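You operate a simulated robot arm through the tools that you are given. There is no shell and no other tool.

You are at the controls of a simulated robot arm. One attempt, no reset.

JOB
Unwind the baggy laps, set tension 2 and tape the bar to 72.
Fine: flat laps stay on, roller arm stays down; crank brake back on at the end.
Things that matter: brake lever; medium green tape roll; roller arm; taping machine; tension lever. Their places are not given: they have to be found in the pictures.

It is judged by the outcome, as a careful person would: the job done as asked, and still so three seconds after it is handed in. It fails if anything else is knocked over, pushed out of place, dropped, spilled or broken.

ROBOT AND FRAMES
A 6-joint arm with a two-finger gripper, fixed in place. Base frame: the origin is on the floor under the middle of its stand, x ahead of it, y to its left, z up. Readings come in mm, degrees, newtons and seconds.
It reaches about 1572 mm from its shoulder. Its first joint turns from -166.0 to 166.0 degrees. Payload 2.45 kg.
Tool frame: the origin (TCP) lies between the finger pads and is the grasp point; the fingertips stand 20 mm ahead of it; z points along the fingers, y is the line along which they close. The gripper opens to 140 mm; its body begins 168 mm behind the TCP.
Orientation is that of the tool frame in the base frame, as a unit quaternion [x, y, z, w]. With the fingers straight down and closing along the base's y, the tool's x points along the base's -x, its y along +y and its z along -z.

CONTROLS
- The arm moves only by the tool apply_moves. Its argument "targets" is a list of rows, each an object (a shift or turn left out is 0, a gripper value left out holds the last) with "dp": the shift along the base's x, y, z in mm, a list of three; "delta_rot": the turn, a rotation vector about the base's x, y, z in rad, a list of three. In form: [{"dp": [dx, dy, dz], "delta_rot": [ax, ay, az]}, ...]. A call has 1 to 20 rows; each row shifts and turns the commanded pose from where the row before left it. "gripper" is the gripper command, from -1 (fully open) to 1 (shut), values between in proportion, set as the call begins (left out, the last holds). A row lasts 0.2 s, in which the tool goes at most 50 mm and 8.6 degrees; a call with a longer step from one row to the next is refused whole, and so is a gripper value outside its range. A pose out of reach is approached as far as the arm can. The call stops where the force on the tool passes 90 N (or 10 N more than at its start, if that is more) or the arm is blocked; 0.2 s more then pass. The fingers move at their own pace (about 45 mm/s each) and stop on an object; they squeeze with about 22 N. The grip force told is the motor's: it shows also when the fingers shut on nothing. Time passes only in rows, and 0.2 s behind the last, so rows that do not move let the fingers close. It gives the time, the measured TCP pose, the force on the tool (base axes), the opening and the grip force at its end, in the units of the frame above (readings bear some noise), with the torque about the TCP (base axes, N m) and any sound that the robot's microphone picked up.
- Cameras (640 x 400 px; columns grow to the right, rows downward): "scene" is fixed at [50.4, -499.7, 1614]; the picture's right is [0.69, -0.73, 0.00], its down [-0.37, -0.35, -0.86] and it looks along [0.63, 0.59, -0.50] (base axes); focal length 364 px, centre (320, 200). "wrist" rides on the gripper at [78, 11, -209] in the tool frame; the picture's right is [-0.14, 0.99, 0.00], its down [-0.92, -0.13, -0.37] and it looks along [-0.37, -0.05, 0.93] (tool axes); focal length 280 px, centre (320, 200).
- camera(camera): a new picture of that camera. It takes no simulated time.
- point_at(camera, pixels): for up to 12 pixels [column, row] of the newest picture of that camera ("zoom" is the newest enlarged one), the place [x, y, z] in the base frame of the surface seen there, good to about 3 mm. It takes no simulated time.
- close_up(camera, box): a new picture of the part [left, top, right, bottom] of that camera's present view, enlarged. It takes no simulated time.
- hand_in(): hands the job in; it is judged then, once.

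Unless the task says otherwise, let go and move clear before handing in.

The tools are called after ">>>" as name(argument=value, ...) on one line, values as JSON. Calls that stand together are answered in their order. apply_moves: Moves the arm, as the interface text tells. Its arguments: {"type":"object","properties":{"targets":{"type":"array","items":{"type":"object","properties":{"dp":{"type":"array","items":{"type":"number"}},"delta_rot":{"type":"array","items":{"type":"number"}}}}},"gripper":{"type":"number"}},"required":["targets"]} The other tools are called the same way: camera (camera) takes a picture; point_at (camera, pixels) gives the place of the surface under pixels of a picture; close_up (camera, box) takes an enlarged picture of a part of a camera's view; hand_in () hands the job in.

At the start:

```text
time_s: 0.0
tool_pos: [536.8, 514.0, 1340.3]
tcp_rot: [0.0, 1.0, 0.0, 0.0]
ft_force: [0.5, 0.3, -0.2]
torque: [0.0, 0.01, 0.01]
gripper_width: 140.4
gripper_force: 0.0
```

scene: 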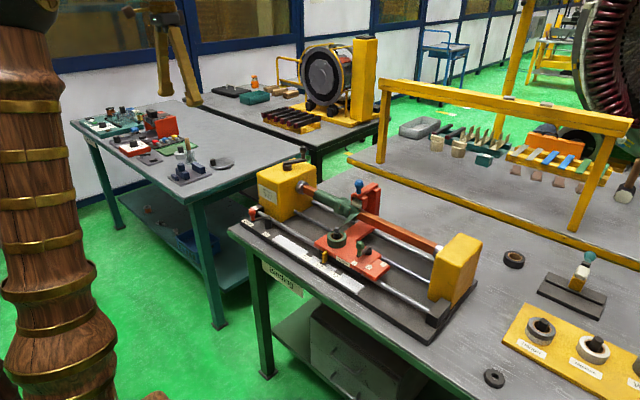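
wrist: 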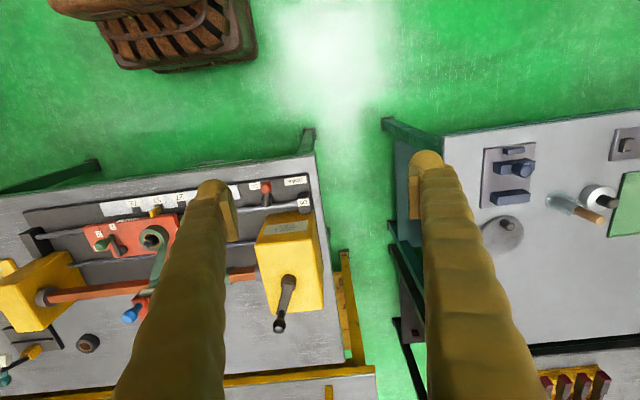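

The scene picture shows a lathe-like taping machine around pixels (250-480, 160-340), with a crank on the left yellow head and a red carriage. I'll enlarge parts of it to read labels.

>>> close_up(camera="scene", box=[230, 140, 390, 240])

>>> close_up(camera="scene", box=[300, 170, 460, 270])

>>> close_up(camera="scene", box=[230, 200, 390, 300])

>>> close_up(camera="scene", box=[460, 230, 640, 400])

>>> close_up(camera="wrist", box=[0, 150, 340, 370])

```text
4.00 times, centred on (310, 190) of scene
```

zoom: 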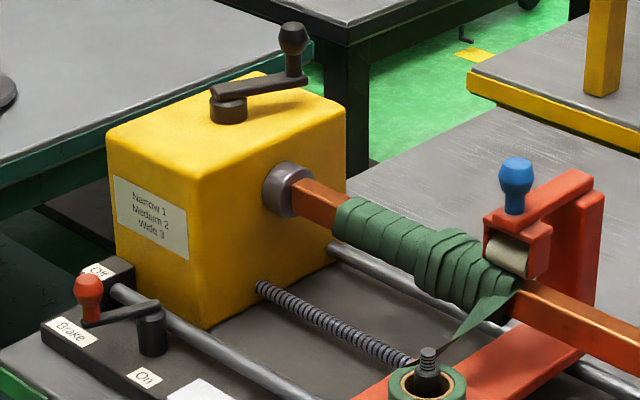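

```text
4.00 times, centred on (380, 220) of scene
```

zoom: 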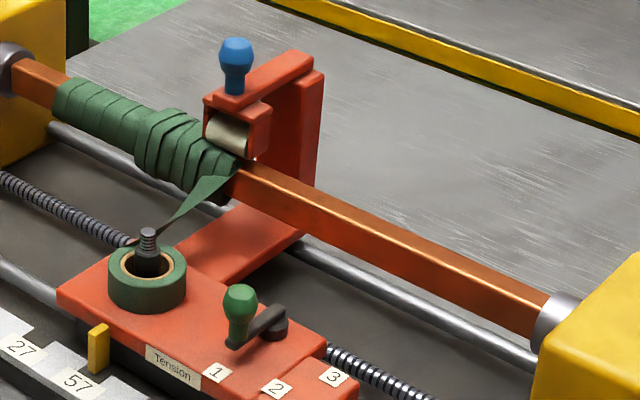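

```text
4.00 times, centred on (310, 250) of scene
```

zoom: 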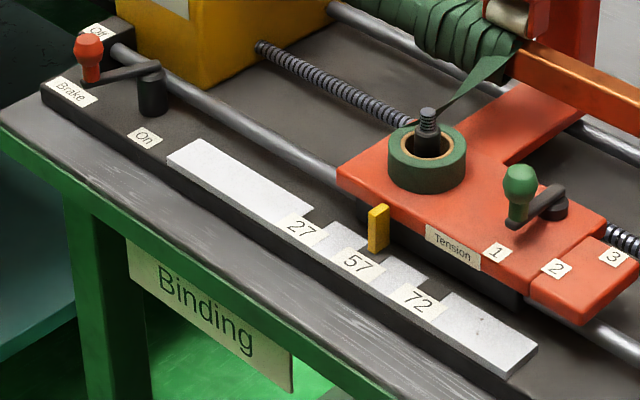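

```text
2.35 times, centred on (550, 315) of scene
```

zoom: 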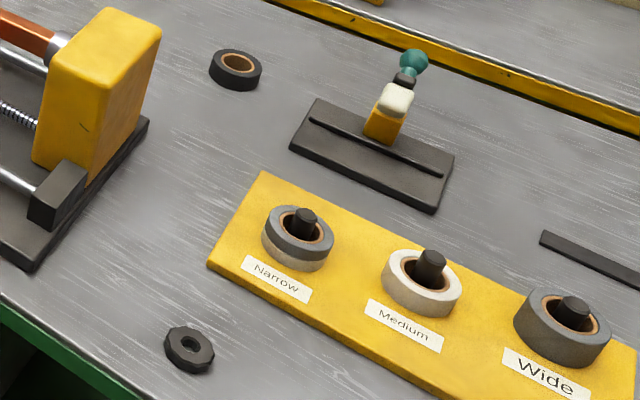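

```text
1.82 times, centred on (170, 260) of wrist
```

zoom: 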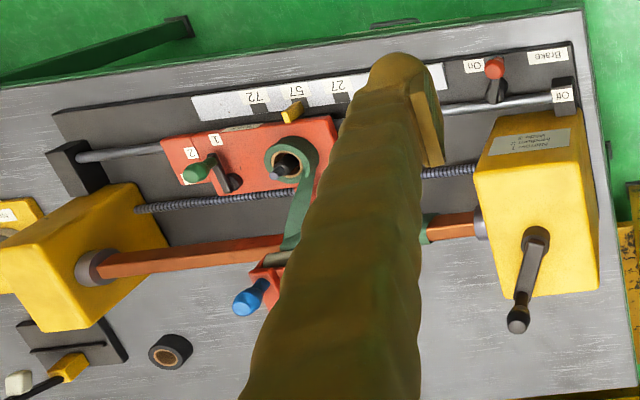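

The machine is clear: crank on the left head, red-knob brake lever, a green-knob tension lever at 1–3, a scale with 27/57/72 and a yellow pointer. I'll measure the key places.

>>> camera(camera="scene")

>>> close_up(camera="scene", box=[230, 140, 390, 240])

>>> point_at(camera="zoom", pixels=[[293, 35], [228, 95], [228, 112], [262, 82], [88, 285], [150, 308], [120, 308], [145, 376], [98, 270], [70, 330], [515, 172], [290, 180]])

```text
taken
```

scene: 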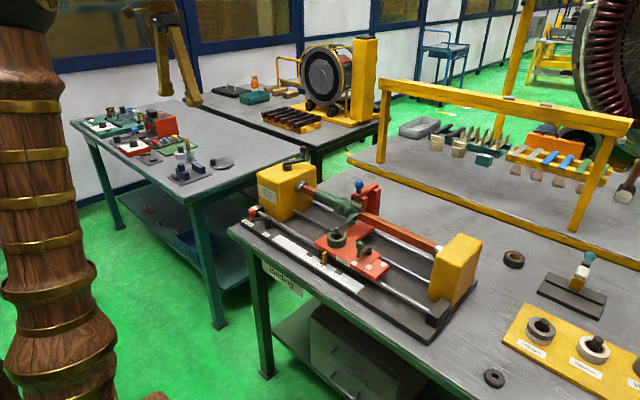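

```text
4.00 times, centred on (310, 190) of scene
```

zoom: 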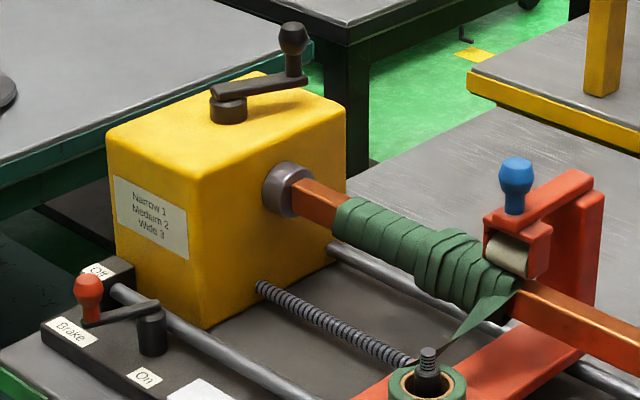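

```text
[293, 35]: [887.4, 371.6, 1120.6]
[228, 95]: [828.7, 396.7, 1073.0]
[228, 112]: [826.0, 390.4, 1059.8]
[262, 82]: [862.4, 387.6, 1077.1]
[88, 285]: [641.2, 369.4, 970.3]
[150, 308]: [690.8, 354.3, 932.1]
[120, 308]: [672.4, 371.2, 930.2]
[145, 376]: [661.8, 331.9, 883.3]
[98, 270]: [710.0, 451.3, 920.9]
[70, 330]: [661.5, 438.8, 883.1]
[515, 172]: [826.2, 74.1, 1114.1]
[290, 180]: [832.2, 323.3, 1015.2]
```

Brake knob is near (641,369,970) with pivot near (691,354). I'll zoom more on the brake, scale, laps and tension lever to tell their present states.

>>> close_up(camera="scene", box=[236, 196, 284, 242])

>>> point_at(camera="zoom", pixels=[[200, 110], [200, 180], [320, 200], [390, 220], [380, 290], [190, 150], [120, 260], [370, 340], [220, 80], [270, 190]])

>>> close_up(camera="scene", box=[300, 180, 372, 225])

>>> close_up(camera="scene", box=[265, 230, 373, 298])

>>> point_at(camera="zoom", pixels=[[200, 150], [290, 210], [400, 270], [350, 130], [350, 180], [470, 340]])

```text
8.70 times, centred on (260, 219) of scene
```

zoom: 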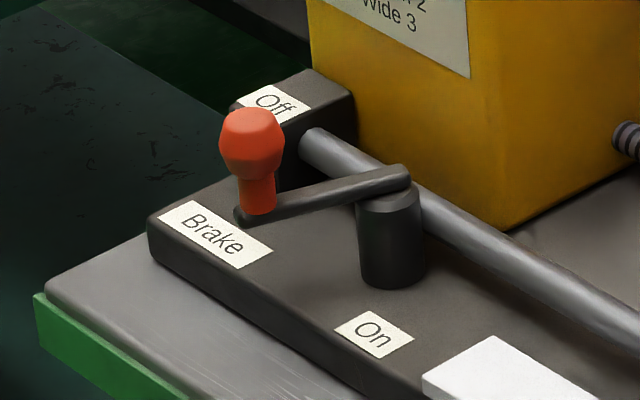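

```text
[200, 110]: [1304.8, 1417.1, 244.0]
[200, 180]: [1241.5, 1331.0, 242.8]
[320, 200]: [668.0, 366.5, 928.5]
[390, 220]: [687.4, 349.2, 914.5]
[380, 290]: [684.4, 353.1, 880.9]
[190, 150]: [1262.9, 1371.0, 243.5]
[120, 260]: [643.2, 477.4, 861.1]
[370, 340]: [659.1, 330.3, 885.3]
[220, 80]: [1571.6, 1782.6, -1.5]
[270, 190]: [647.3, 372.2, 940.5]
```

```text
8.89 times, centred on (336, 202) of scene
```

zoom: 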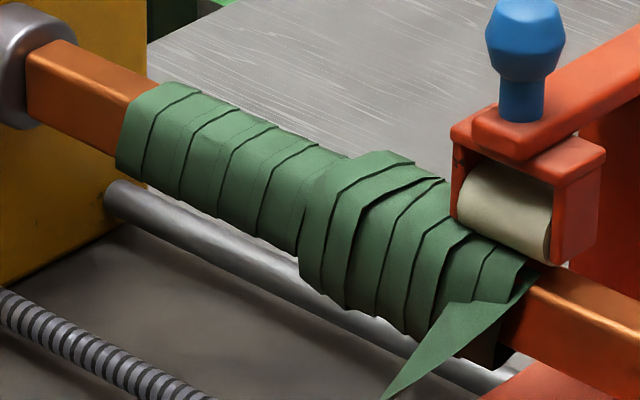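

```text
5.88 times, centred on (319, 264) of scene
```

zoom: 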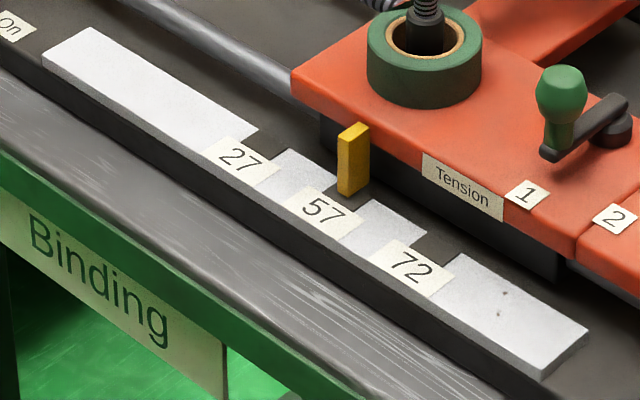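

```text
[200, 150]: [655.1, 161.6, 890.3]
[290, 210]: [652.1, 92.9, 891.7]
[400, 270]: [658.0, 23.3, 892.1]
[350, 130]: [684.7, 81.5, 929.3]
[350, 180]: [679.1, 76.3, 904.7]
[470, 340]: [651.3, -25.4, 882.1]
```

The pointer now stands in the 57 notch, and the brake lever points between Off and On. I'll measure the laps on the bar, and look at the tension lever.

>>> close_up(camera="scene", box=[300, 180, 372, 225])

>>> point_at(camera="zoom", pixels=[[80, 100], [150, 130], [200, 150], [270, 180], [310, 190], [345, 200], [400, 230], [470, 290], [520, 300], [600, 330], [525, 25], [505, 210]])

>>> close_up(camera="scene", box=[310, 215, 400, 290])

>>> point_at(camera="zoom", pixels=[[340, 180], [345, 215], [310, 255], [390, 205], [270, 265], [345, 262], [410, 300], [495, 340], [180, 130], [180, 165], [400, 250], [450, 270]])

```text
8.89 times, centred on (336, 202) of scene
```

zoom: 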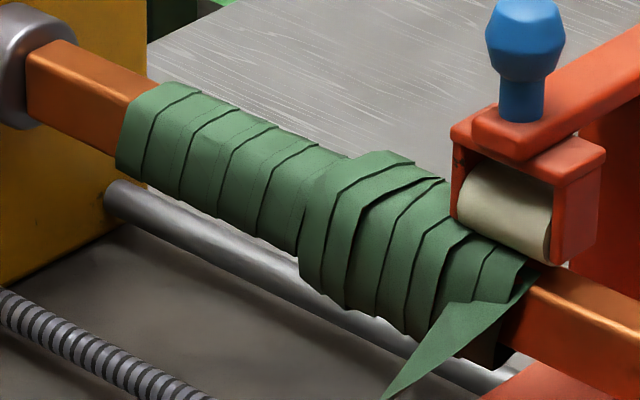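

```text
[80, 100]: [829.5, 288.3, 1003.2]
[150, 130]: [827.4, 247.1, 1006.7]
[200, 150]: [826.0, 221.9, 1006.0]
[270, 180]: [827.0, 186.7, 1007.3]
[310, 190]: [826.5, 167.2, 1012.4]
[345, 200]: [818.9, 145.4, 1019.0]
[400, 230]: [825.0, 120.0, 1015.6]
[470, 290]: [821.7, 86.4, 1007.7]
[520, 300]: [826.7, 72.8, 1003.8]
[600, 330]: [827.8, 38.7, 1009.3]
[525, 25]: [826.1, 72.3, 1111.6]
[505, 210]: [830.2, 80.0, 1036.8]
```

```text
5.33 times, centred on (355, 252) of scene
```

zoom: 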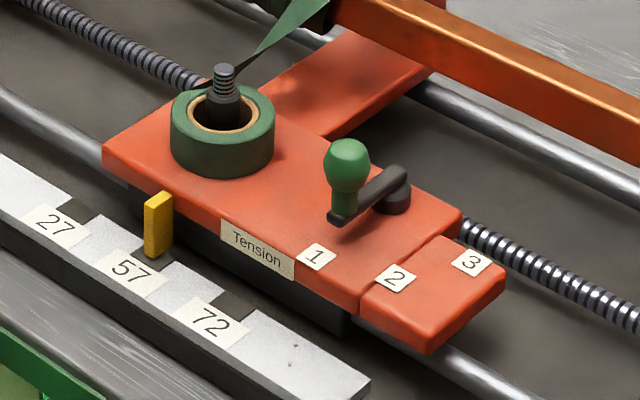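

```text
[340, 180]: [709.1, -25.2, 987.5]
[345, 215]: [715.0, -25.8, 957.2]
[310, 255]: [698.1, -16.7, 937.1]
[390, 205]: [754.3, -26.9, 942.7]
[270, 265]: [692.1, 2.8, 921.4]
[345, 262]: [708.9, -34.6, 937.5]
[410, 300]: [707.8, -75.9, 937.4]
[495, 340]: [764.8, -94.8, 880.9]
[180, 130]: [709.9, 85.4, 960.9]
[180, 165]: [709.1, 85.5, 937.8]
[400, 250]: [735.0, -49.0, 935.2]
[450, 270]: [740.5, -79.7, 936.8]
```

Tension lever points at 1; the tape lays at about y=78, and flat/baggy boundary is near y≈165 (zoom pixel (305,190)). I'll bring the wrist camera above the brake for a straight-down look.

>>> apply_moves(targets=[{"dp": [8, -25, -23]}, {"dp": [8, -25, -23]}, {"dp": [8, -25, -23]}, {"dp": [8, -25, -23]}, {"dp": [8, -25, -24]}, {"dp": [6, -22, -24]}], gripper=-1)

>>> camera(camera="wrist")

>>> close_up(camera="wrist", box=[200, 100, 440, 250])

```text
time_s: 1.4
tool_pos: [584.0, 367.2, 1200.4]
tcp_rot: [0.0, 1.0, 0.0, 0.0]
ft_force: [-0.7, 0.3, -0.2]
torque: [-0.03, 0.01, -0.02]
gripper_width: 140.1
gripper_force: 0.0
```

```text
taken
```

wrist: 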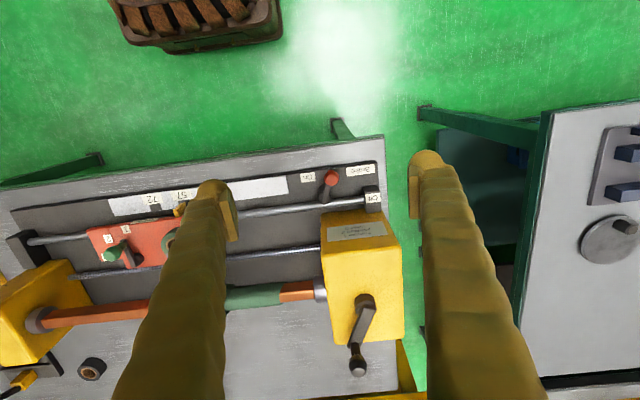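

```text
2.67 times, centred on (320, 175) of wrist
```

zoom: 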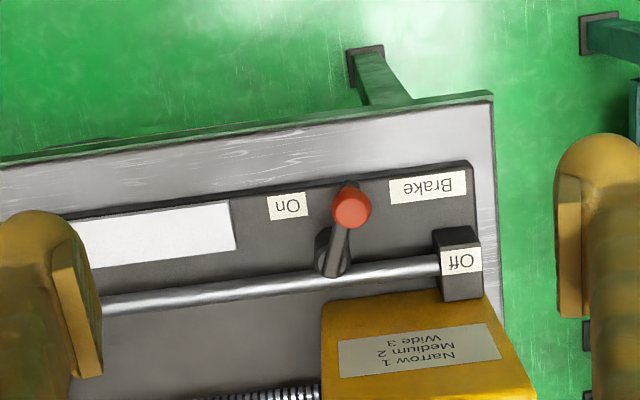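

The brake lever points roughly toward -x, between "On" and "Brake" labels. I'll measure the knob top, pivot and labels from this view.

>>> point_at(camera="zoom", pixels=[[350, 205], [334, 205], [368, 207], [350, 190], [340, 250], [335, 262], [325, 240], [287, 206], [461, 261], [428, 188]])

>>> close_up(camera="wrist", box=[270, 150, 390, 225])

>>> close_up(camera="wrist", box=[310, 200, 430, 400])

>>> point_at(camera="zoom", pixels=[[300, 200], [310, 240], [285, 320], [260, 330]])

>>> point_at(camera="wrist", pixels=[[357, 367], [357, 350], [364, 302], [363, 312], [358, 340], [365, 372], [350, 366]])

```text
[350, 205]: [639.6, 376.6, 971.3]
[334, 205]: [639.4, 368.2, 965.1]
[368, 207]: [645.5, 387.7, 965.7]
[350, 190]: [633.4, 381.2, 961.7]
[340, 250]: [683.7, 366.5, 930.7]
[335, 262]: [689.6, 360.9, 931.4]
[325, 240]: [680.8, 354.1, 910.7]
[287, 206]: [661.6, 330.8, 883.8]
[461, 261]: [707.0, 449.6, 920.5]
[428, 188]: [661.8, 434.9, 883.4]
```

```text
5.33 times, centred on (330, 188) of wrist
```

zoom: 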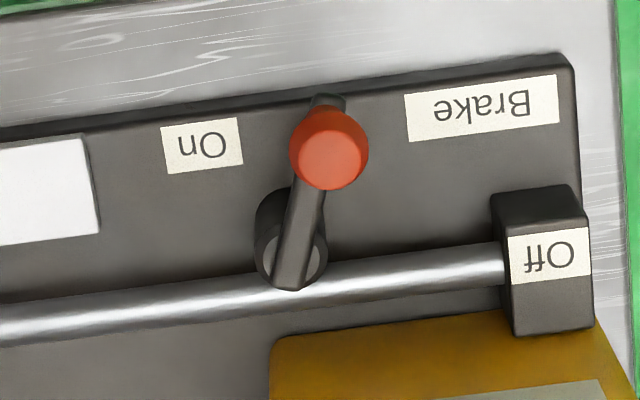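

```text
2.00 times, centred on (370, 300) of wrist
```

zoom: 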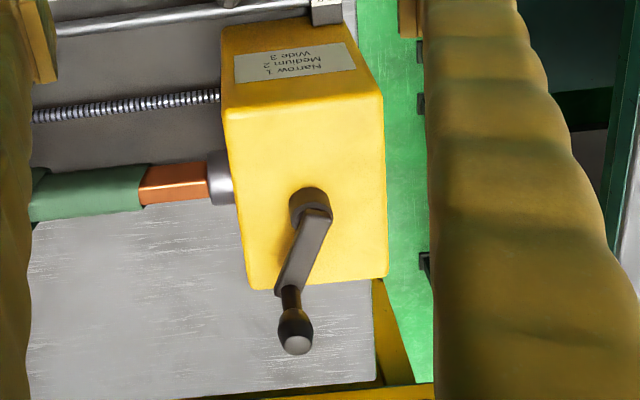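

```text
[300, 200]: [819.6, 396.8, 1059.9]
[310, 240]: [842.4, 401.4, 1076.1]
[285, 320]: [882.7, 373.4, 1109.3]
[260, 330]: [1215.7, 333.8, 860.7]
```

```text
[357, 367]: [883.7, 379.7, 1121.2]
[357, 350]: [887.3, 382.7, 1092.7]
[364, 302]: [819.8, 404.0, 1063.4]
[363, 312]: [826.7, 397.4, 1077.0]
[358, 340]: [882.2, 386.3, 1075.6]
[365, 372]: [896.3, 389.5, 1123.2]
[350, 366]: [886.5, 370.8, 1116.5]
```

Brake knob centre ≈ (643,377,~960), pivot ≈ (692,359). Next I look at the laps from above by moving the wrist camera over the bar.

>>> apply_moves(targets=[{"dp": [28, -31, 0]}, {"dp": [28, -31, 0]}, {"dp": [28, -31, 0]}, {"dp": [28, -31, 0]}, {"dp": [28, -31, 0]}, {"dp": [26, -32, 0]}])

>>> camera(camera="wrist")

>>> close_up(camera="wrist", box=[200, 130, 440, 280])

```text
time_s: 2.8
tool_pos: [750.2, 180.6, 1201.1]
tcp_rot: [0.0, 1.0, 0.0, -0.001]
ft_force: [0.0, -0.5, 0.2]
torque: [0.0, -0.01, 0.03]
gripper_width: 140.2
gripper_force: 0.1
```

```text
taken
```

wrist: 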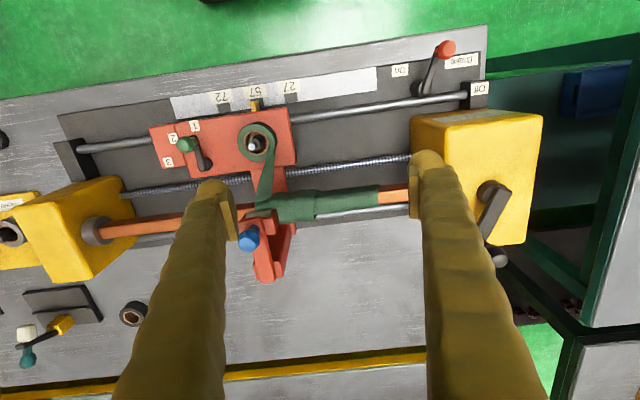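

```text
2.67 times, centred on (320, 205) of wrist
```

zoom: 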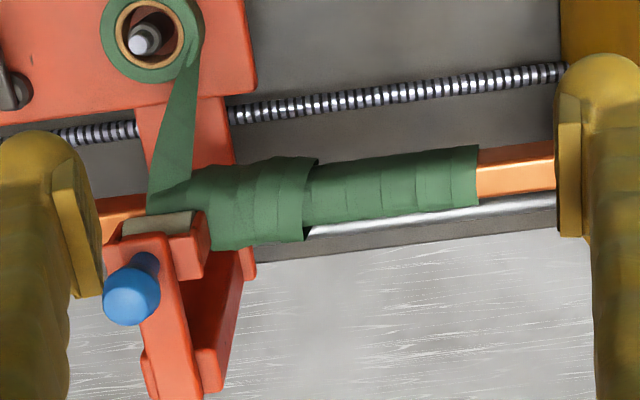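

From above, the baggy laps start at zoom (305,190) and end at the lay-on edge near (150,200). I'll measure those edges, and the scale notches.

>>> point_at(camera="zoom", pixels=[[303, 180], [312, 175], [325, 190], [473, 175], [482, 172], [150, 205], [205, 215], [130, 220], [130, 290], [145, 40], [350, 185], [250, 200]])

>>> close_up(camera="wrist", box=[200, 70, 320, 145])

>>> close_up(camera="wrist", box=[250, 180, 410, 240])

```text
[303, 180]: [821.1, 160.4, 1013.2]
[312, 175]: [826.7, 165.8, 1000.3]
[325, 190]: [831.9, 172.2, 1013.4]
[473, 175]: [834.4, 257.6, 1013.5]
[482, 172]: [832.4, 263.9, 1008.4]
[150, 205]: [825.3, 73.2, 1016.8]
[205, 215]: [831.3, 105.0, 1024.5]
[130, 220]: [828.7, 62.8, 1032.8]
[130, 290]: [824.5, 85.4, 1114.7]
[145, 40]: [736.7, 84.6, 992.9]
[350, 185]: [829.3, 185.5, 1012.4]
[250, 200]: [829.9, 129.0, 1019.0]
```

```text
5.33 times, centred on (260, 108) of wrist
```

zoom: 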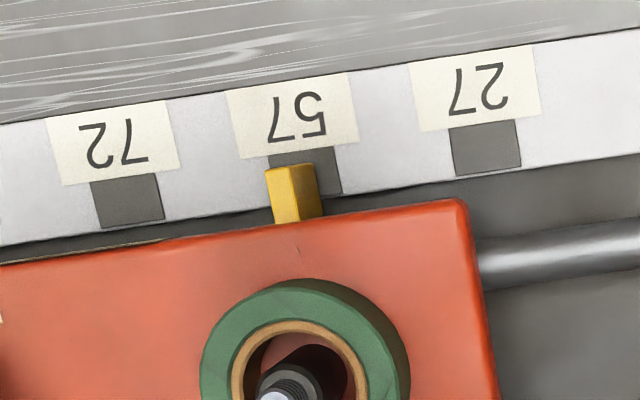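

```text
4.00 times, centred on (330, 210) of wrist
```

zoom: 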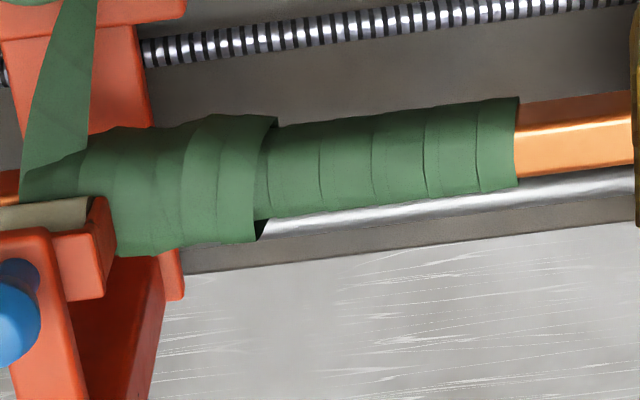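

I'll measure the three notches and the pointer, which tells how far the carriage must go back relative to the baggy start.

>>> close_up(camera="wrist", box=[200, 70, 320, 145])

>>> point_at(camera="zoom", pixels=[[96, 205], [160, 198], [128, 202], [452, 152], [519, 145], [486, 148], [270, 195], [318, 190], [292, 175], [340, 175], [300, 400], [300, 300]])

>>> close_up(camera="wrist", box=[200, 100, 320, 240])

>>> point_at(camera="zoom", pixels=[[270, 200], [320, 200], [340, 170], [290, 170]])

>>> close_up(camera="wrist", box=[140, 110, 260, 200])

>>> point_at(camera="zoom", pixels=[[240, 150], [265, 125], [240, 170], [310, 270], [330, 235], [290, 85], [175, 145], [150, 270], [290, 200]])

```text
5.33 times, centred on (260, 108) of wrist
```

zoom: 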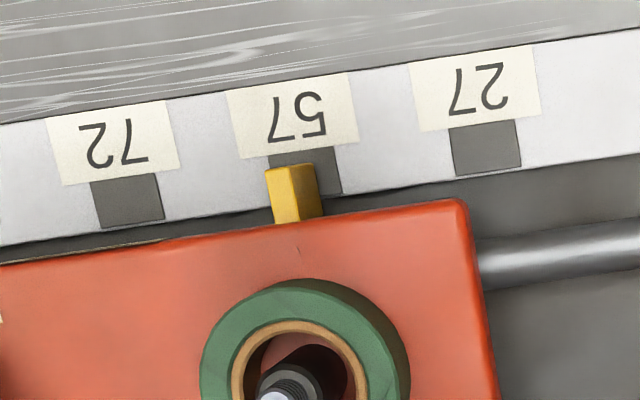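

```text
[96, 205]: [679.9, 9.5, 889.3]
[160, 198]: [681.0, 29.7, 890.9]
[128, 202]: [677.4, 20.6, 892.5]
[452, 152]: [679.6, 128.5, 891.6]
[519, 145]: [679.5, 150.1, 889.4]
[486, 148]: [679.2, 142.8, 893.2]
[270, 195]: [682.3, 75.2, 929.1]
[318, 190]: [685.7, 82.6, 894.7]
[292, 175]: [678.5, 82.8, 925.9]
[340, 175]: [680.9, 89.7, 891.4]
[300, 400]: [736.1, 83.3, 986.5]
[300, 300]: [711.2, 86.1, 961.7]
```

```text
2.86 times, centred on (260, 170) of wrist
```

zoom: 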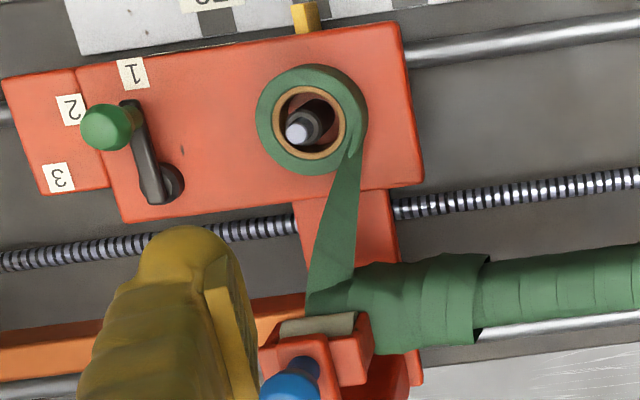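

```text
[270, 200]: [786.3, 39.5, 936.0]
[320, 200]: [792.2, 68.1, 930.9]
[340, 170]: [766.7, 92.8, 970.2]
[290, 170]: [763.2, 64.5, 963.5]
```

```text
4.44 times, centred on (200, 155) of wrist
```

zoom: 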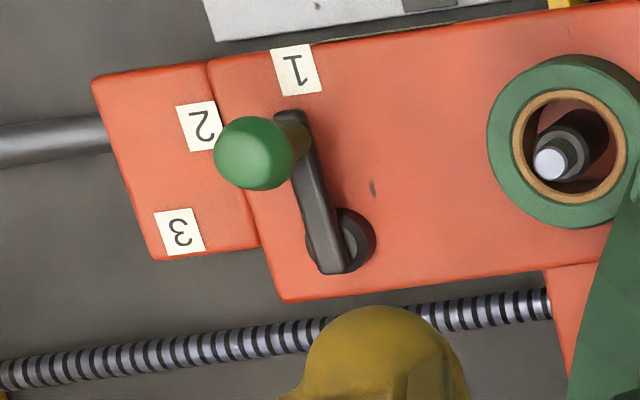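

```text
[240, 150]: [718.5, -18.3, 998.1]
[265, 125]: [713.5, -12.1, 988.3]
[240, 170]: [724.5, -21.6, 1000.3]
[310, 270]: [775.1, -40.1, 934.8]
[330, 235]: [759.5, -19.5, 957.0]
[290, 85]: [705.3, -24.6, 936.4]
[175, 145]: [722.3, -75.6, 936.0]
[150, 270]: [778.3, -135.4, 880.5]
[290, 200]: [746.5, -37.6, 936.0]
```

Notches: 27 at y≈140, 57 at y≈80, 72 at y≈20 (60 mm steps); the baggy start (y≈161) lies 60 mm from the present tape trailing edge, so it matches 27. Now I check headstock extents and label 3 before approaching the brake knob.

>>> point_at(camera="zoom", pixels=[[180, 230], [203, 125], [297, 70], [345, 225], [345, 260], [318, 180], [352, 240]])

>>> point_at(camera="wrist", pixels=[[415, 120], [475, 115], [540, 120], [440, 52], [445, 45], [430, 90], [428, 85]])

>>> close_up(camera="wrist", box=[380, 30, 500, 110])

```text
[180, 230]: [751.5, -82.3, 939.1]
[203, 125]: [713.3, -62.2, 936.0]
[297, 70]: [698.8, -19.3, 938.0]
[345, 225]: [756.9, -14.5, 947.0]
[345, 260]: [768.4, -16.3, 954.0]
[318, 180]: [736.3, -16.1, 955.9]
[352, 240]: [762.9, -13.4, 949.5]
```

```text
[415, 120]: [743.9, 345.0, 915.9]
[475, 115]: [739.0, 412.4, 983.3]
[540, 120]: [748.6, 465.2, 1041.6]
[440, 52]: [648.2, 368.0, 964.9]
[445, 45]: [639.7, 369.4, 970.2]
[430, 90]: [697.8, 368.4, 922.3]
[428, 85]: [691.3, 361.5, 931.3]
```

```text
5.00 times, centred on (440, 70) of wrist
```

zoom: 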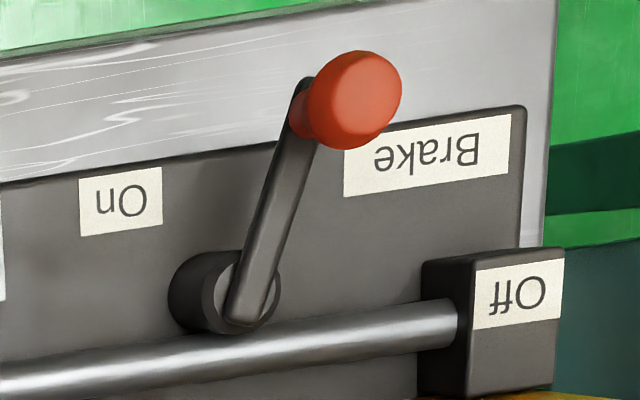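

Tension lever geometry: pivot ≈ (766,-17), labels 1/2/3 at 180°/220°/257°, so lever must swing 40°. Now I go above the brake knob with the gripper half open.

>>> apply_moves(targets=[{"dp": [-18, 33, -10]}, {"dp": [-18, 33, -10]}, {"dp": [-18, 33, -10]}, {"dp": [-18, 33, -10]}, {"dp": [-18, 33, -10]}, {"dp": [-18, 32, -10]}, {"dp": [0, 0, -40]}, {"dp": [0, 0, -40]}, {"dp": [0, 0, -40]}], gripper=0)

>>> camera(camera="wrist")

>>> camera(camera="scene")

```text
time_s: 4.8
tool_pos: [642.2, 378.2, 1021.1]
tcp_rot: [0.0, 1.0, 0.0, 0.0]
ft_force: [-0.2, -0.4, 0.0]
torque: [0.02, 0.04, 0.0]
gripper_width: 70.1
gripper_force: 0.1
```

```text
taken
```

wrist: 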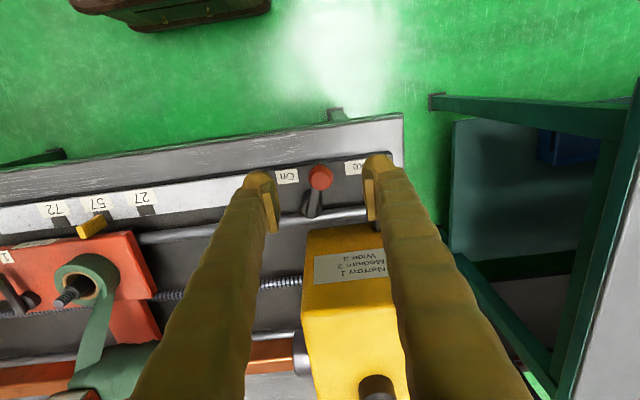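

```text
taken
```

scene: 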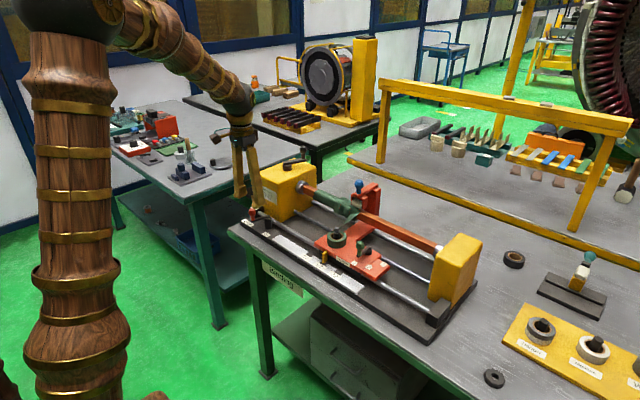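

The knob sits at wrist pixel (321,177), nearly between the fingers. I'll verify its centre before descending.

>>> close_up(camera="wrist", box=[260, 140, 380, 215])

>>> point_at(camera="zoom", pixels=[[325, 200], [275, 200], [375, 200], [325, 240], [325, 150], [290, 300], [270, 375]])

```text
5.33 times, centred on (320, 178) of wrist
```

zoom: 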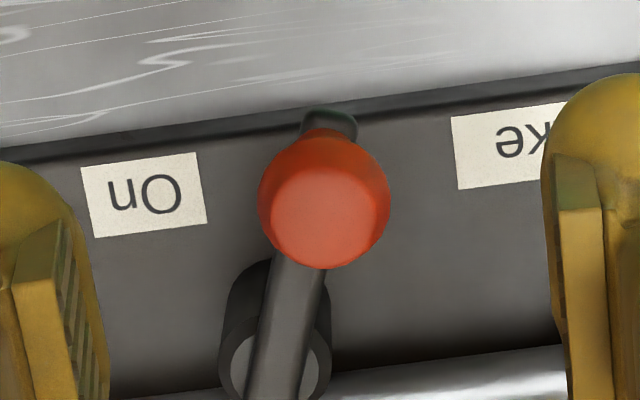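

```text
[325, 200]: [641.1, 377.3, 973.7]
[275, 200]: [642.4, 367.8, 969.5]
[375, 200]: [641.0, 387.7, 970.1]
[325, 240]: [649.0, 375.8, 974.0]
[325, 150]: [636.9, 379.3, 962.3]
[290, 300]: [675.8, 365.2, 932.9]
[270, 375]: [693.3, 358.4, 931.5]
```

Knob centre is (642,377.5), top z 974, with the arm bar at z 933. I descend to z≈962 and close on it.

>>> apply_moves(targets=[{"dp": [0, 0, -30]}, {"dp": [0, -0.5, -29]}])

>>> apply_moves(targets=[{"dp": [0, 0, 0]}, {"dp": [0, 0, 0]}, {"dp": [0, 0, 0]}, {"dp": [0, 0, 0]}, {"dp": [0, 0, 0]}], gripper=1)

>>> close_up(camera="scene", box=[220, 140, 316, 240])

```text
time_s: 5.4
tool_pos: [641.9, 377.0, 962.6]
tcp_rot: [0.0, 1.0, 0.0, 0.001]
ft_force: [-0.1, -0.4, 0.4]
torque: [-0.02, 0.04, 0.02]
gripper_width: 70.1
gripper_force: 0.0
```

```text
time_s: 6.6
tool_pos: [642.7, 377.7, 963.3]
tcp_rot: [0.0, 1.0, 0.0, 0.001]
ft_force: [-3.3, 17.0, -3.4]
torque: [0.03, -0.04, 0.24]
gripper_width: 21.3
gripper_force: 43.8
```

```text
4.00 times, centred on (268, 190) of scene
```

zoom: 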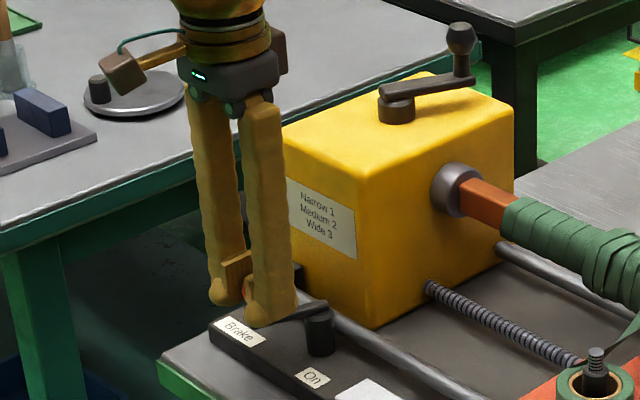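

I hold the knob (opening 21 mm) at lever angle ≈160°. I'll swing it toward "Off" in a small arc about the pivot (693.5,358.8), watching the force.

>>> apply_moves(targets=[{"dp": [2.25, 5.9, 0], "delta_rot": [0, 0, -0.07]}, {"dp": [2.8, 4.94, 0], "delta_rot": [0, 0, -0.07]}])

```text
time_s: 7.2
tool_pos: [647.8, 386.8, 962.1]
tcp_rot: [0.071, 0.997, 0.0, 0.001]
ft_force: [-4.8, -9.6, 4.0]
torque: [-0.06, 0.22, -0.51]
gripper_width: 21.2
gripper_force: 45.3
```

The lever moves freely with about 10 N. I continue the arc toward Off to about 111°.

>>> apply_moves(targets=[{"dp": [3.28, 4.63, 0], "delta_rot": [0, 0, -0.06]}, {"dp": [3.76, 4.25, 0], "delta_rot": [0, 0, -0.06]}, {"dp": [4.17, 3.84, 0], "delta_rot": [0, 0, -0.06]}, {"dp": [4.56, 3.38, 0], "delta_rot": [0, 0, -0.06]}])

```text
time_s: 8.2
tool_pos: [662.9, 403.7, 961.7]
tcp_rot: [0.19, 0.982, 0.0, 0.0]
ft_force: [-6.0, -5.2, 0.2]
torque: [0.06, 0.26, -0.44]
gripper_width: 20.8
gripper_force: 44.6
```

>>> apply_moves(targets=[{"dp": [4.88, 2.89, 0], "delta_rot": [0, 0, -0.06]}, {"dp": [5.16, 2.36, 0], "delta_rot": [0, 0, -0.06]}])

>>> close_up(camera="scene", box=[220, 140, 316, 240])

>>> camera(camera="wrist")

```text
time_s: 8.8
tool_pos: [672.6, 408.8, 962.1]
tcp_rot: [0.248, 0.969, 0.0, 0.0]
ft_force: [-3.1, -3.7, 4.9]
torque: [-0.01, 0.06, -0.28]
gripper_width: 21.0
gripper_force: 44.6
```

```text
4.00 times, centred on (268, 190) of scene
```

zoom: 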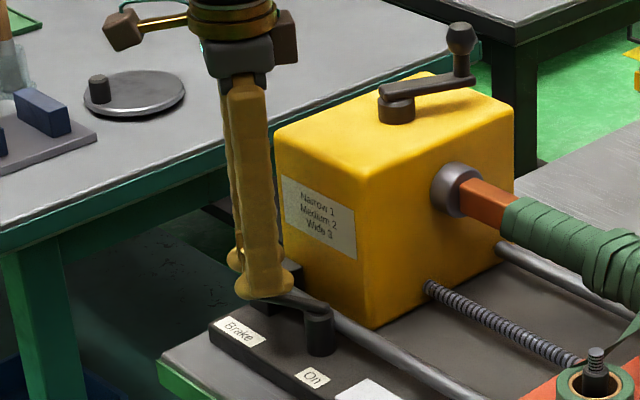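

```text
taken
```

wrist: 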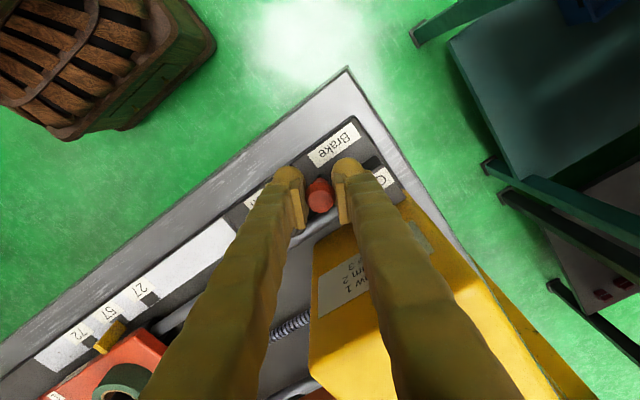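

The lever follows without a stop yet (angle ≈113°). I continue in small steps toward the Off label.

>>> apply_moves(targets=[{"dp": [5.38, 1.81, 0], "delta_rot": [0, 0, -0.05]}, {"dp": [5.53, 1.24, 0], "delta_rot": [0, 0, -0.05]}])

```text
time_s: 9.4
tool_pos: [683.8, 411.4, 961.0]
tcp_rot: [0.295, 0.955, 0.0, 0.0]
ft_force: [-7.2, -3.7, -2.3]
torque: [0.02, 0.08, -0.41]
gripper_width: 20.9
gripper_force: 44.7
```

>>> apply_moves(targets=[{"dp": [5.64, 0.65, 0], "delta_rot": [0, 0, -0.05]}, {"dp": [5.67, 0.06, 0], "delta_rot": [0, 0, -0.05]}])

```text
time_s: 10.0
tool_pos: [695.4, 413.2, 961.5]
tcp_rot: [0.342, 0.94, 0.0, 0.0]
ft_force: [-10.3, -4.1, -2.6]
torque: [-0.01, 0.09, -0.16]
gripper_width: 20.7
gripper_force: 45.0
```

>>> apply_moves(targets=[{"dp": [5.65, -0.53, 0], "delta_rot": [0, 0, -0.03]}])

>>> close_up(camera="scene", box=[220, 140, 316, 240])

>>> close_up(camera="wrist", box=[220, 100, 440, 260])

```text
time_s: 10.4
tool_pos: [698.3, 411.4, 961.8]
tcp_rot: [0.357, 0.934, -0.002, -0.001]
ft_force: [-60.7, -12.1, 10.1]
torque: [-0.02, 0.17, -0.2]
gripper_width: 21.1
gripper_force: 45.0
```

```text
4.00 times, centred on (268, 190) of scene
```

zoom: 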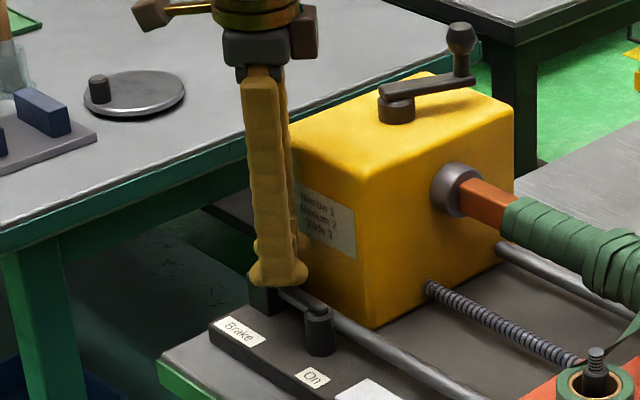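

```text
2.50 times, centred on (330, 180) of wrist
```

zoom: 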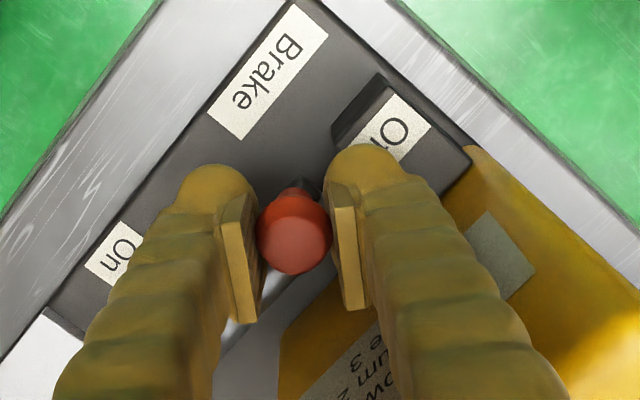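

At about 85° the lever meets a hard stop (Fx −60 N through the knob, no torque), in line with the Off label. I ease off a little, turn the fingers back to clear the headstock, and open slightly.

>>> apply_moves(targets=[{"dp": [-3.5, 0.4, 0], "delta_rot": [0, 0, 0.08]}, {"dp": [0, 0, 0], "delta_rot": [0, 0, 0.12]}, {"dp": [0, 0, 0], "delta_rot": [0, 0, 0.12]}, {"dp": [0, 0, 0], "delta_rot": [0, 0, 0.12]}])

```text
time_s: 11.4
tool_pos: [696.9, 410.2, 961.3]
tcp_rot: [0.143, 0.99, 0.0, 0.0]
ft_force: [-25.9, -35.6, -9.2]
torque: [-0.06, 0.1, -0.21]
gripper_width: 21.0
gripper_force: 45.5
```

Fingers are back near the y-line; I open modestly to release the knob.

>>> apply_moves(targets=[{"dp": [0, 0, 0]}, {"dp": [0, 0, 0]}], gripper=0.4)

>>> close_up(camera="wrist", box=[220, 100, 440, 260])

>>> close_up(camera="scene", box=[220, 140, 316, 240])

```text
time_s: 12.0
tool_pos: [697.1, 413.0, 961.2]
tcp_rot: [0.144, 0.99, 0.0, 0.0]
ft_force: [0.5, 0.1, 0.0]
torque: [-0.01, 0.03, 0.0]
gripper_width: 41.9
gripper_force: 0.0
```

```text
2.50 times, centred on (330, 180) of wrist
```

zoom: 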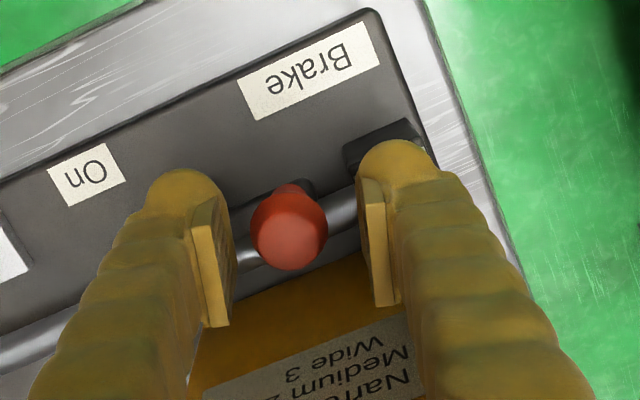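

```text
4.00 times, centred on (268, 190) of scene
```

zoom: 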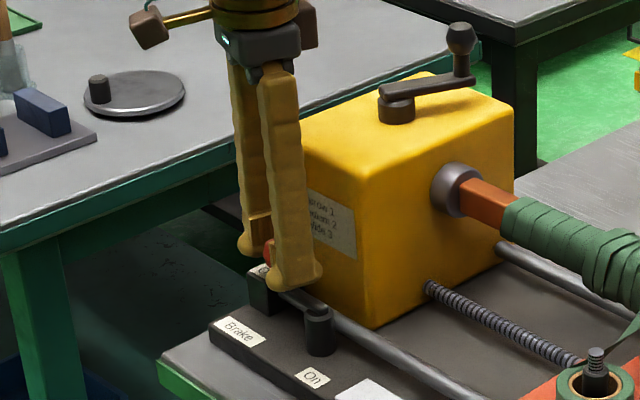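

Lever released at Off (knob visible clear between fingers at (288,228)). I lift straight up, straighten the tool and move over the crank knob.

>>> apply_moves(targets=[{"dp": [0, 0, 45]}, {"dp": [0, 0, 45]}, {"dp": [0, 0, 45]}, {"dp": [0, 0, 45]}, {"dp": [0, 0, 40]}, {"dp": [38, -6, 0], "delta_rot": [0, 0, 0.1]}, {"dp": [38, -6, 0], "delta_rot": [0, 0, 0.1]}, {"dp": [38, -6, 0], "delta_rot": [0, 0, 0.087]}, {"dp": [38, -6, 0]}, {"dp": [38, -7, 0]}], gripper=0)

>>> camera(camera="wrist")

>>> close_up(camera="scene", box=[220, 130, 400, 250])

```text
time_s: 14.2
tool_pos: [888.3, 382.2, 1180.2]
tcp_rot: [0.002, 1.0, 0.001, 0.0]
ft_force: [-0.1, 0.1, 0.5]
torque: [0.05, -0.05, 0.02]
gripper_width: 69.9
gripper_force: 0.0
```

```text
taken
```

wrist: 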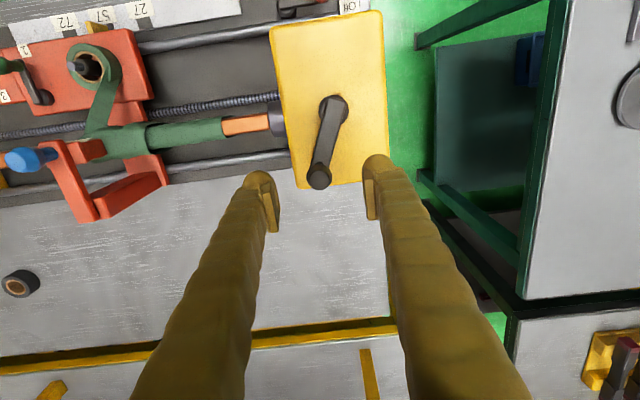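

```text
3.33 times, centred on (310, 190) of scene
```

zoom: 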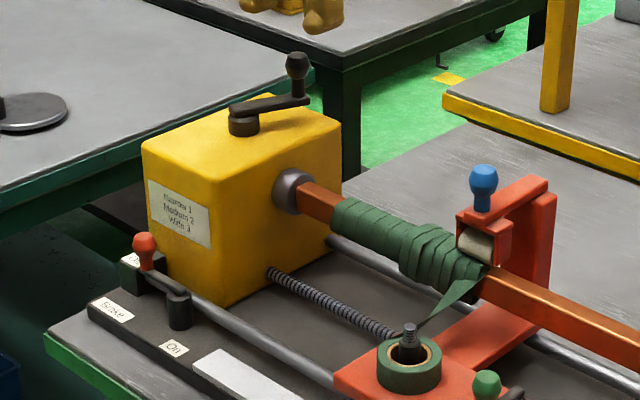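

The brake stays at Off. I measure the crank knob and pivot from this near-vertical view.

>>> close_up(camera="wrist", box=[270, 80, 390, 210])

>>> point_at(camera="wrist", pixels=[[319, 178], [312, 178], [327, 178], [319, 185], [319, 168], [326, 140], [333, 108], [325, 104], [341, 105], [333, 97]])

```text
3.08 times, centred on (330, 145) of wrist
```

zoom: 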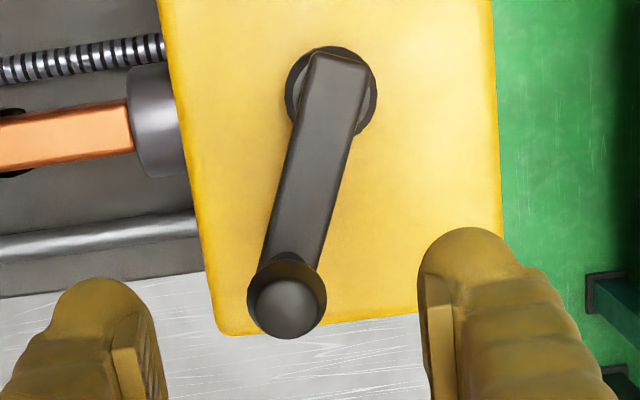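

```text
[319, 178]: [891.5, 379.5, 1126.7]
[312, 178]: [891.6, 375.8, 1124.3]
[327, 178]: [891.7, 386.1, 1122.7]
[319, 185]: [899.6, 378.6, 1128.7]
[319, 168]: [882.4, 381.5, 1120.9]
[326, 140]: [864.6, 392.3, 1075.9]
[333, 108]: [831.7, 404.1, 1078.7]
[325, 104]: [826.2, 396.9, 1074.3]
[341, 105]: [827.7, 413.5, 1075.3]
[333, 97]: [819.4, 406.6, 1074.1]
```

Crank knob axis ≈ (892,380.5), top z 1128, pivot ≈ (832,404.5). I descend and grip the knob.

>>> apply_moves(targets=[{"dp": [3.7, -1.7, -34]}, {"dp": [0, 0, -33]}, {"dp": [0, 0, 0]}])

>>> apply_moves(targets=[{"dp": [0, 0, 0]}, {"dp": [0, 0, 0]}, {"dp": [0, 0, 0]}, {"dp": [0, 0, 0]}, {"dp": [0, 0, 0]}], gripper=1)

>>> close_up(camera="scene", box=[230, 100, 390, 200])

```text
time_s: 15.0
tool_pos: [891.4, 380.1, 1115.3]
tcp_rot: [0.002, 1.0, 0.001, 0.0]
ft_force: [-0.6, -0.2, -0.1]
torque: [-0.02, -0.04, -0.02]
gripper_width: 69.9
gripper_force: 0.2
```

```text
time_s: 16.2
tool_pos: [891.1, 380.7, 1115.3]
tcp_rot: [0.003, 1.0, 0.0, 0.0]
ft_force: [-0.6, 1.2, -1.3]
torque: [0.05, -0.03, -0.06]
gripper_width: 23.3
gripper_force: 45.7
```

```text
4.00 times, centred on (310, 150) of scene
```

zoom: 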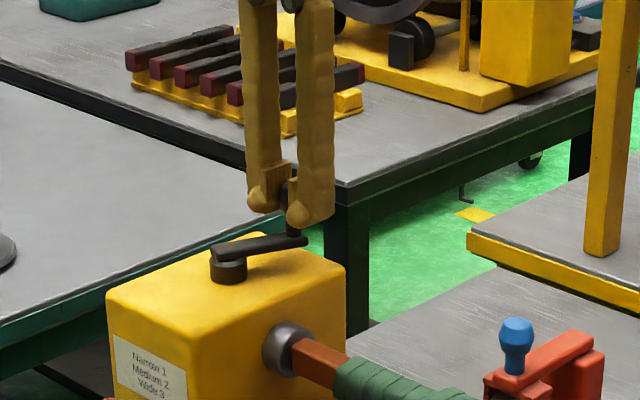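

Gripped cleanly at (891,380.7). I test-turn the crank about 30° counterclockwise (seen from above) and see which way the carriage goes.

>>> apply_moves(targets=[{"dp": [3.2, 10.6, 0]}, {"dp": [1.36, 11.0, 0]}, {"dp": [-0.56, 11.1, 0]}])

>>> close_up(camera="scene", box=[230, 120, 390, 220])

>>> close_up(camera="scene", box=[265, 230, 373, 298])

```text
time_s: 17.0
tool_pos: [895.2, 414.5, 1114.9]
tcp_rot: [0.001, 1.0, 0.001, 0.0]
ft_force: [3.4, 5.6, -7.8]
torque: [-0.11, -0.04, 0.41]
gripper_width: 23.4
gripper_force: 45.2
```

```text
4.00 times, centred on (310, 170) of scene
```

zoom: 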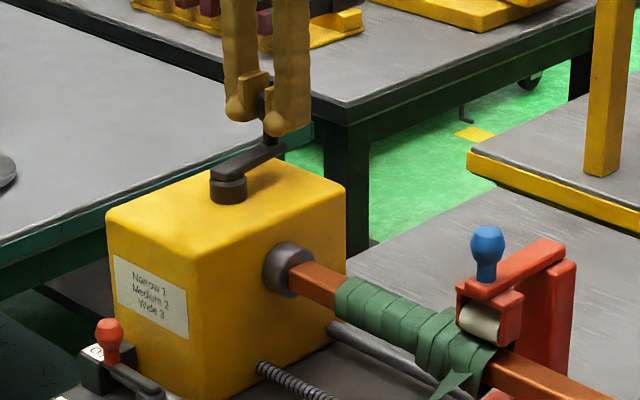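

```text
5.88 times, centred on (319, 264) of scene
```

zoom: 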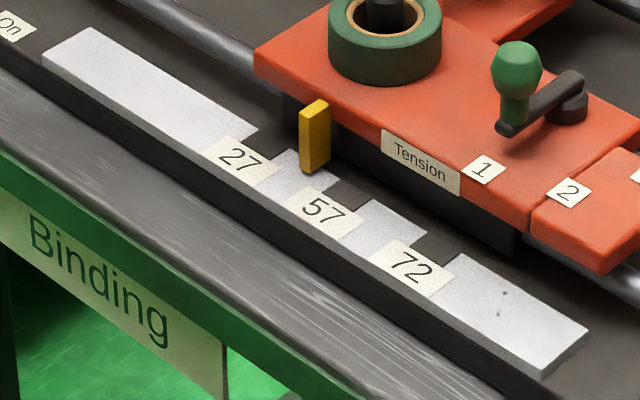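

Only ~31° of crank moved the pointer about halfway from 57 to 27, and unwinding is the counterclockwise way. I measure the pointer and the lap state now.

>>> point_at(camera="zoom", pixels=[[310, 140], [325, 135], [318, 105], [240, 158], [320, 208]])

>>> close_up(camera="scene", box=[300, 170, 372, 225])

>>> point_at(camera="zoom", pixels=[[450, 90], [300, 280], [330, 280], [260, 240], [430, 330], [460, 340], [120, 170], [550, 370]])

>>> camera(camera="wrist")

```text
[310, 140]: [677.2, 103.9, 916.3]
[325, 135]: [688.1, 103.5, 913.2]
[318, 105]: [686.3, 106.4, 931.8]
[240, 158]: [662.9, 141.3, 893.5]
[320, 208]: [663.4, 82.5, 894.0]
```

```text
7.27 times, centred on (336, 198) of scene
```

zoom: 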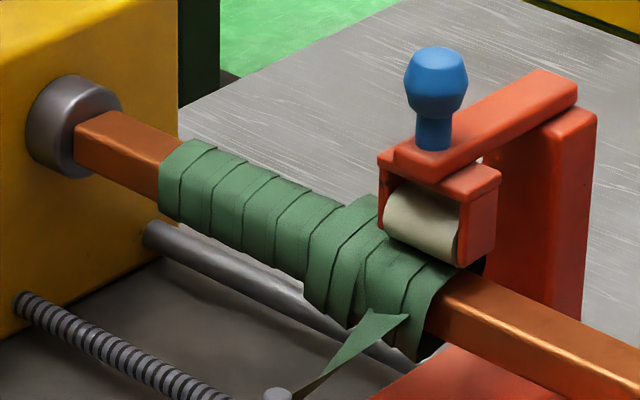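

```text
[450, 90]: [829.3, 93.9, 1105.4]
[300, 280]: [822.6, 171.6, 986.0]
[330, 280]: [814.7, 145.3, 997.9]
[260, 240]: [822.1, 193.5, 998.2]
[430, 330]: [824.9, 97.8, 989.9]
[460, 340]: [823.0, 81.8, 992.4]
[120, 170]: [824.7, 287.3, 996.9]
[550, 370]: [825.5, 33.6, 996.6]
```

```text
taken
```

wrist: 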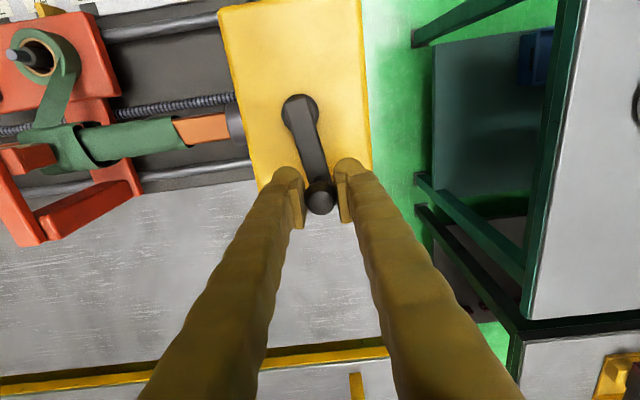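

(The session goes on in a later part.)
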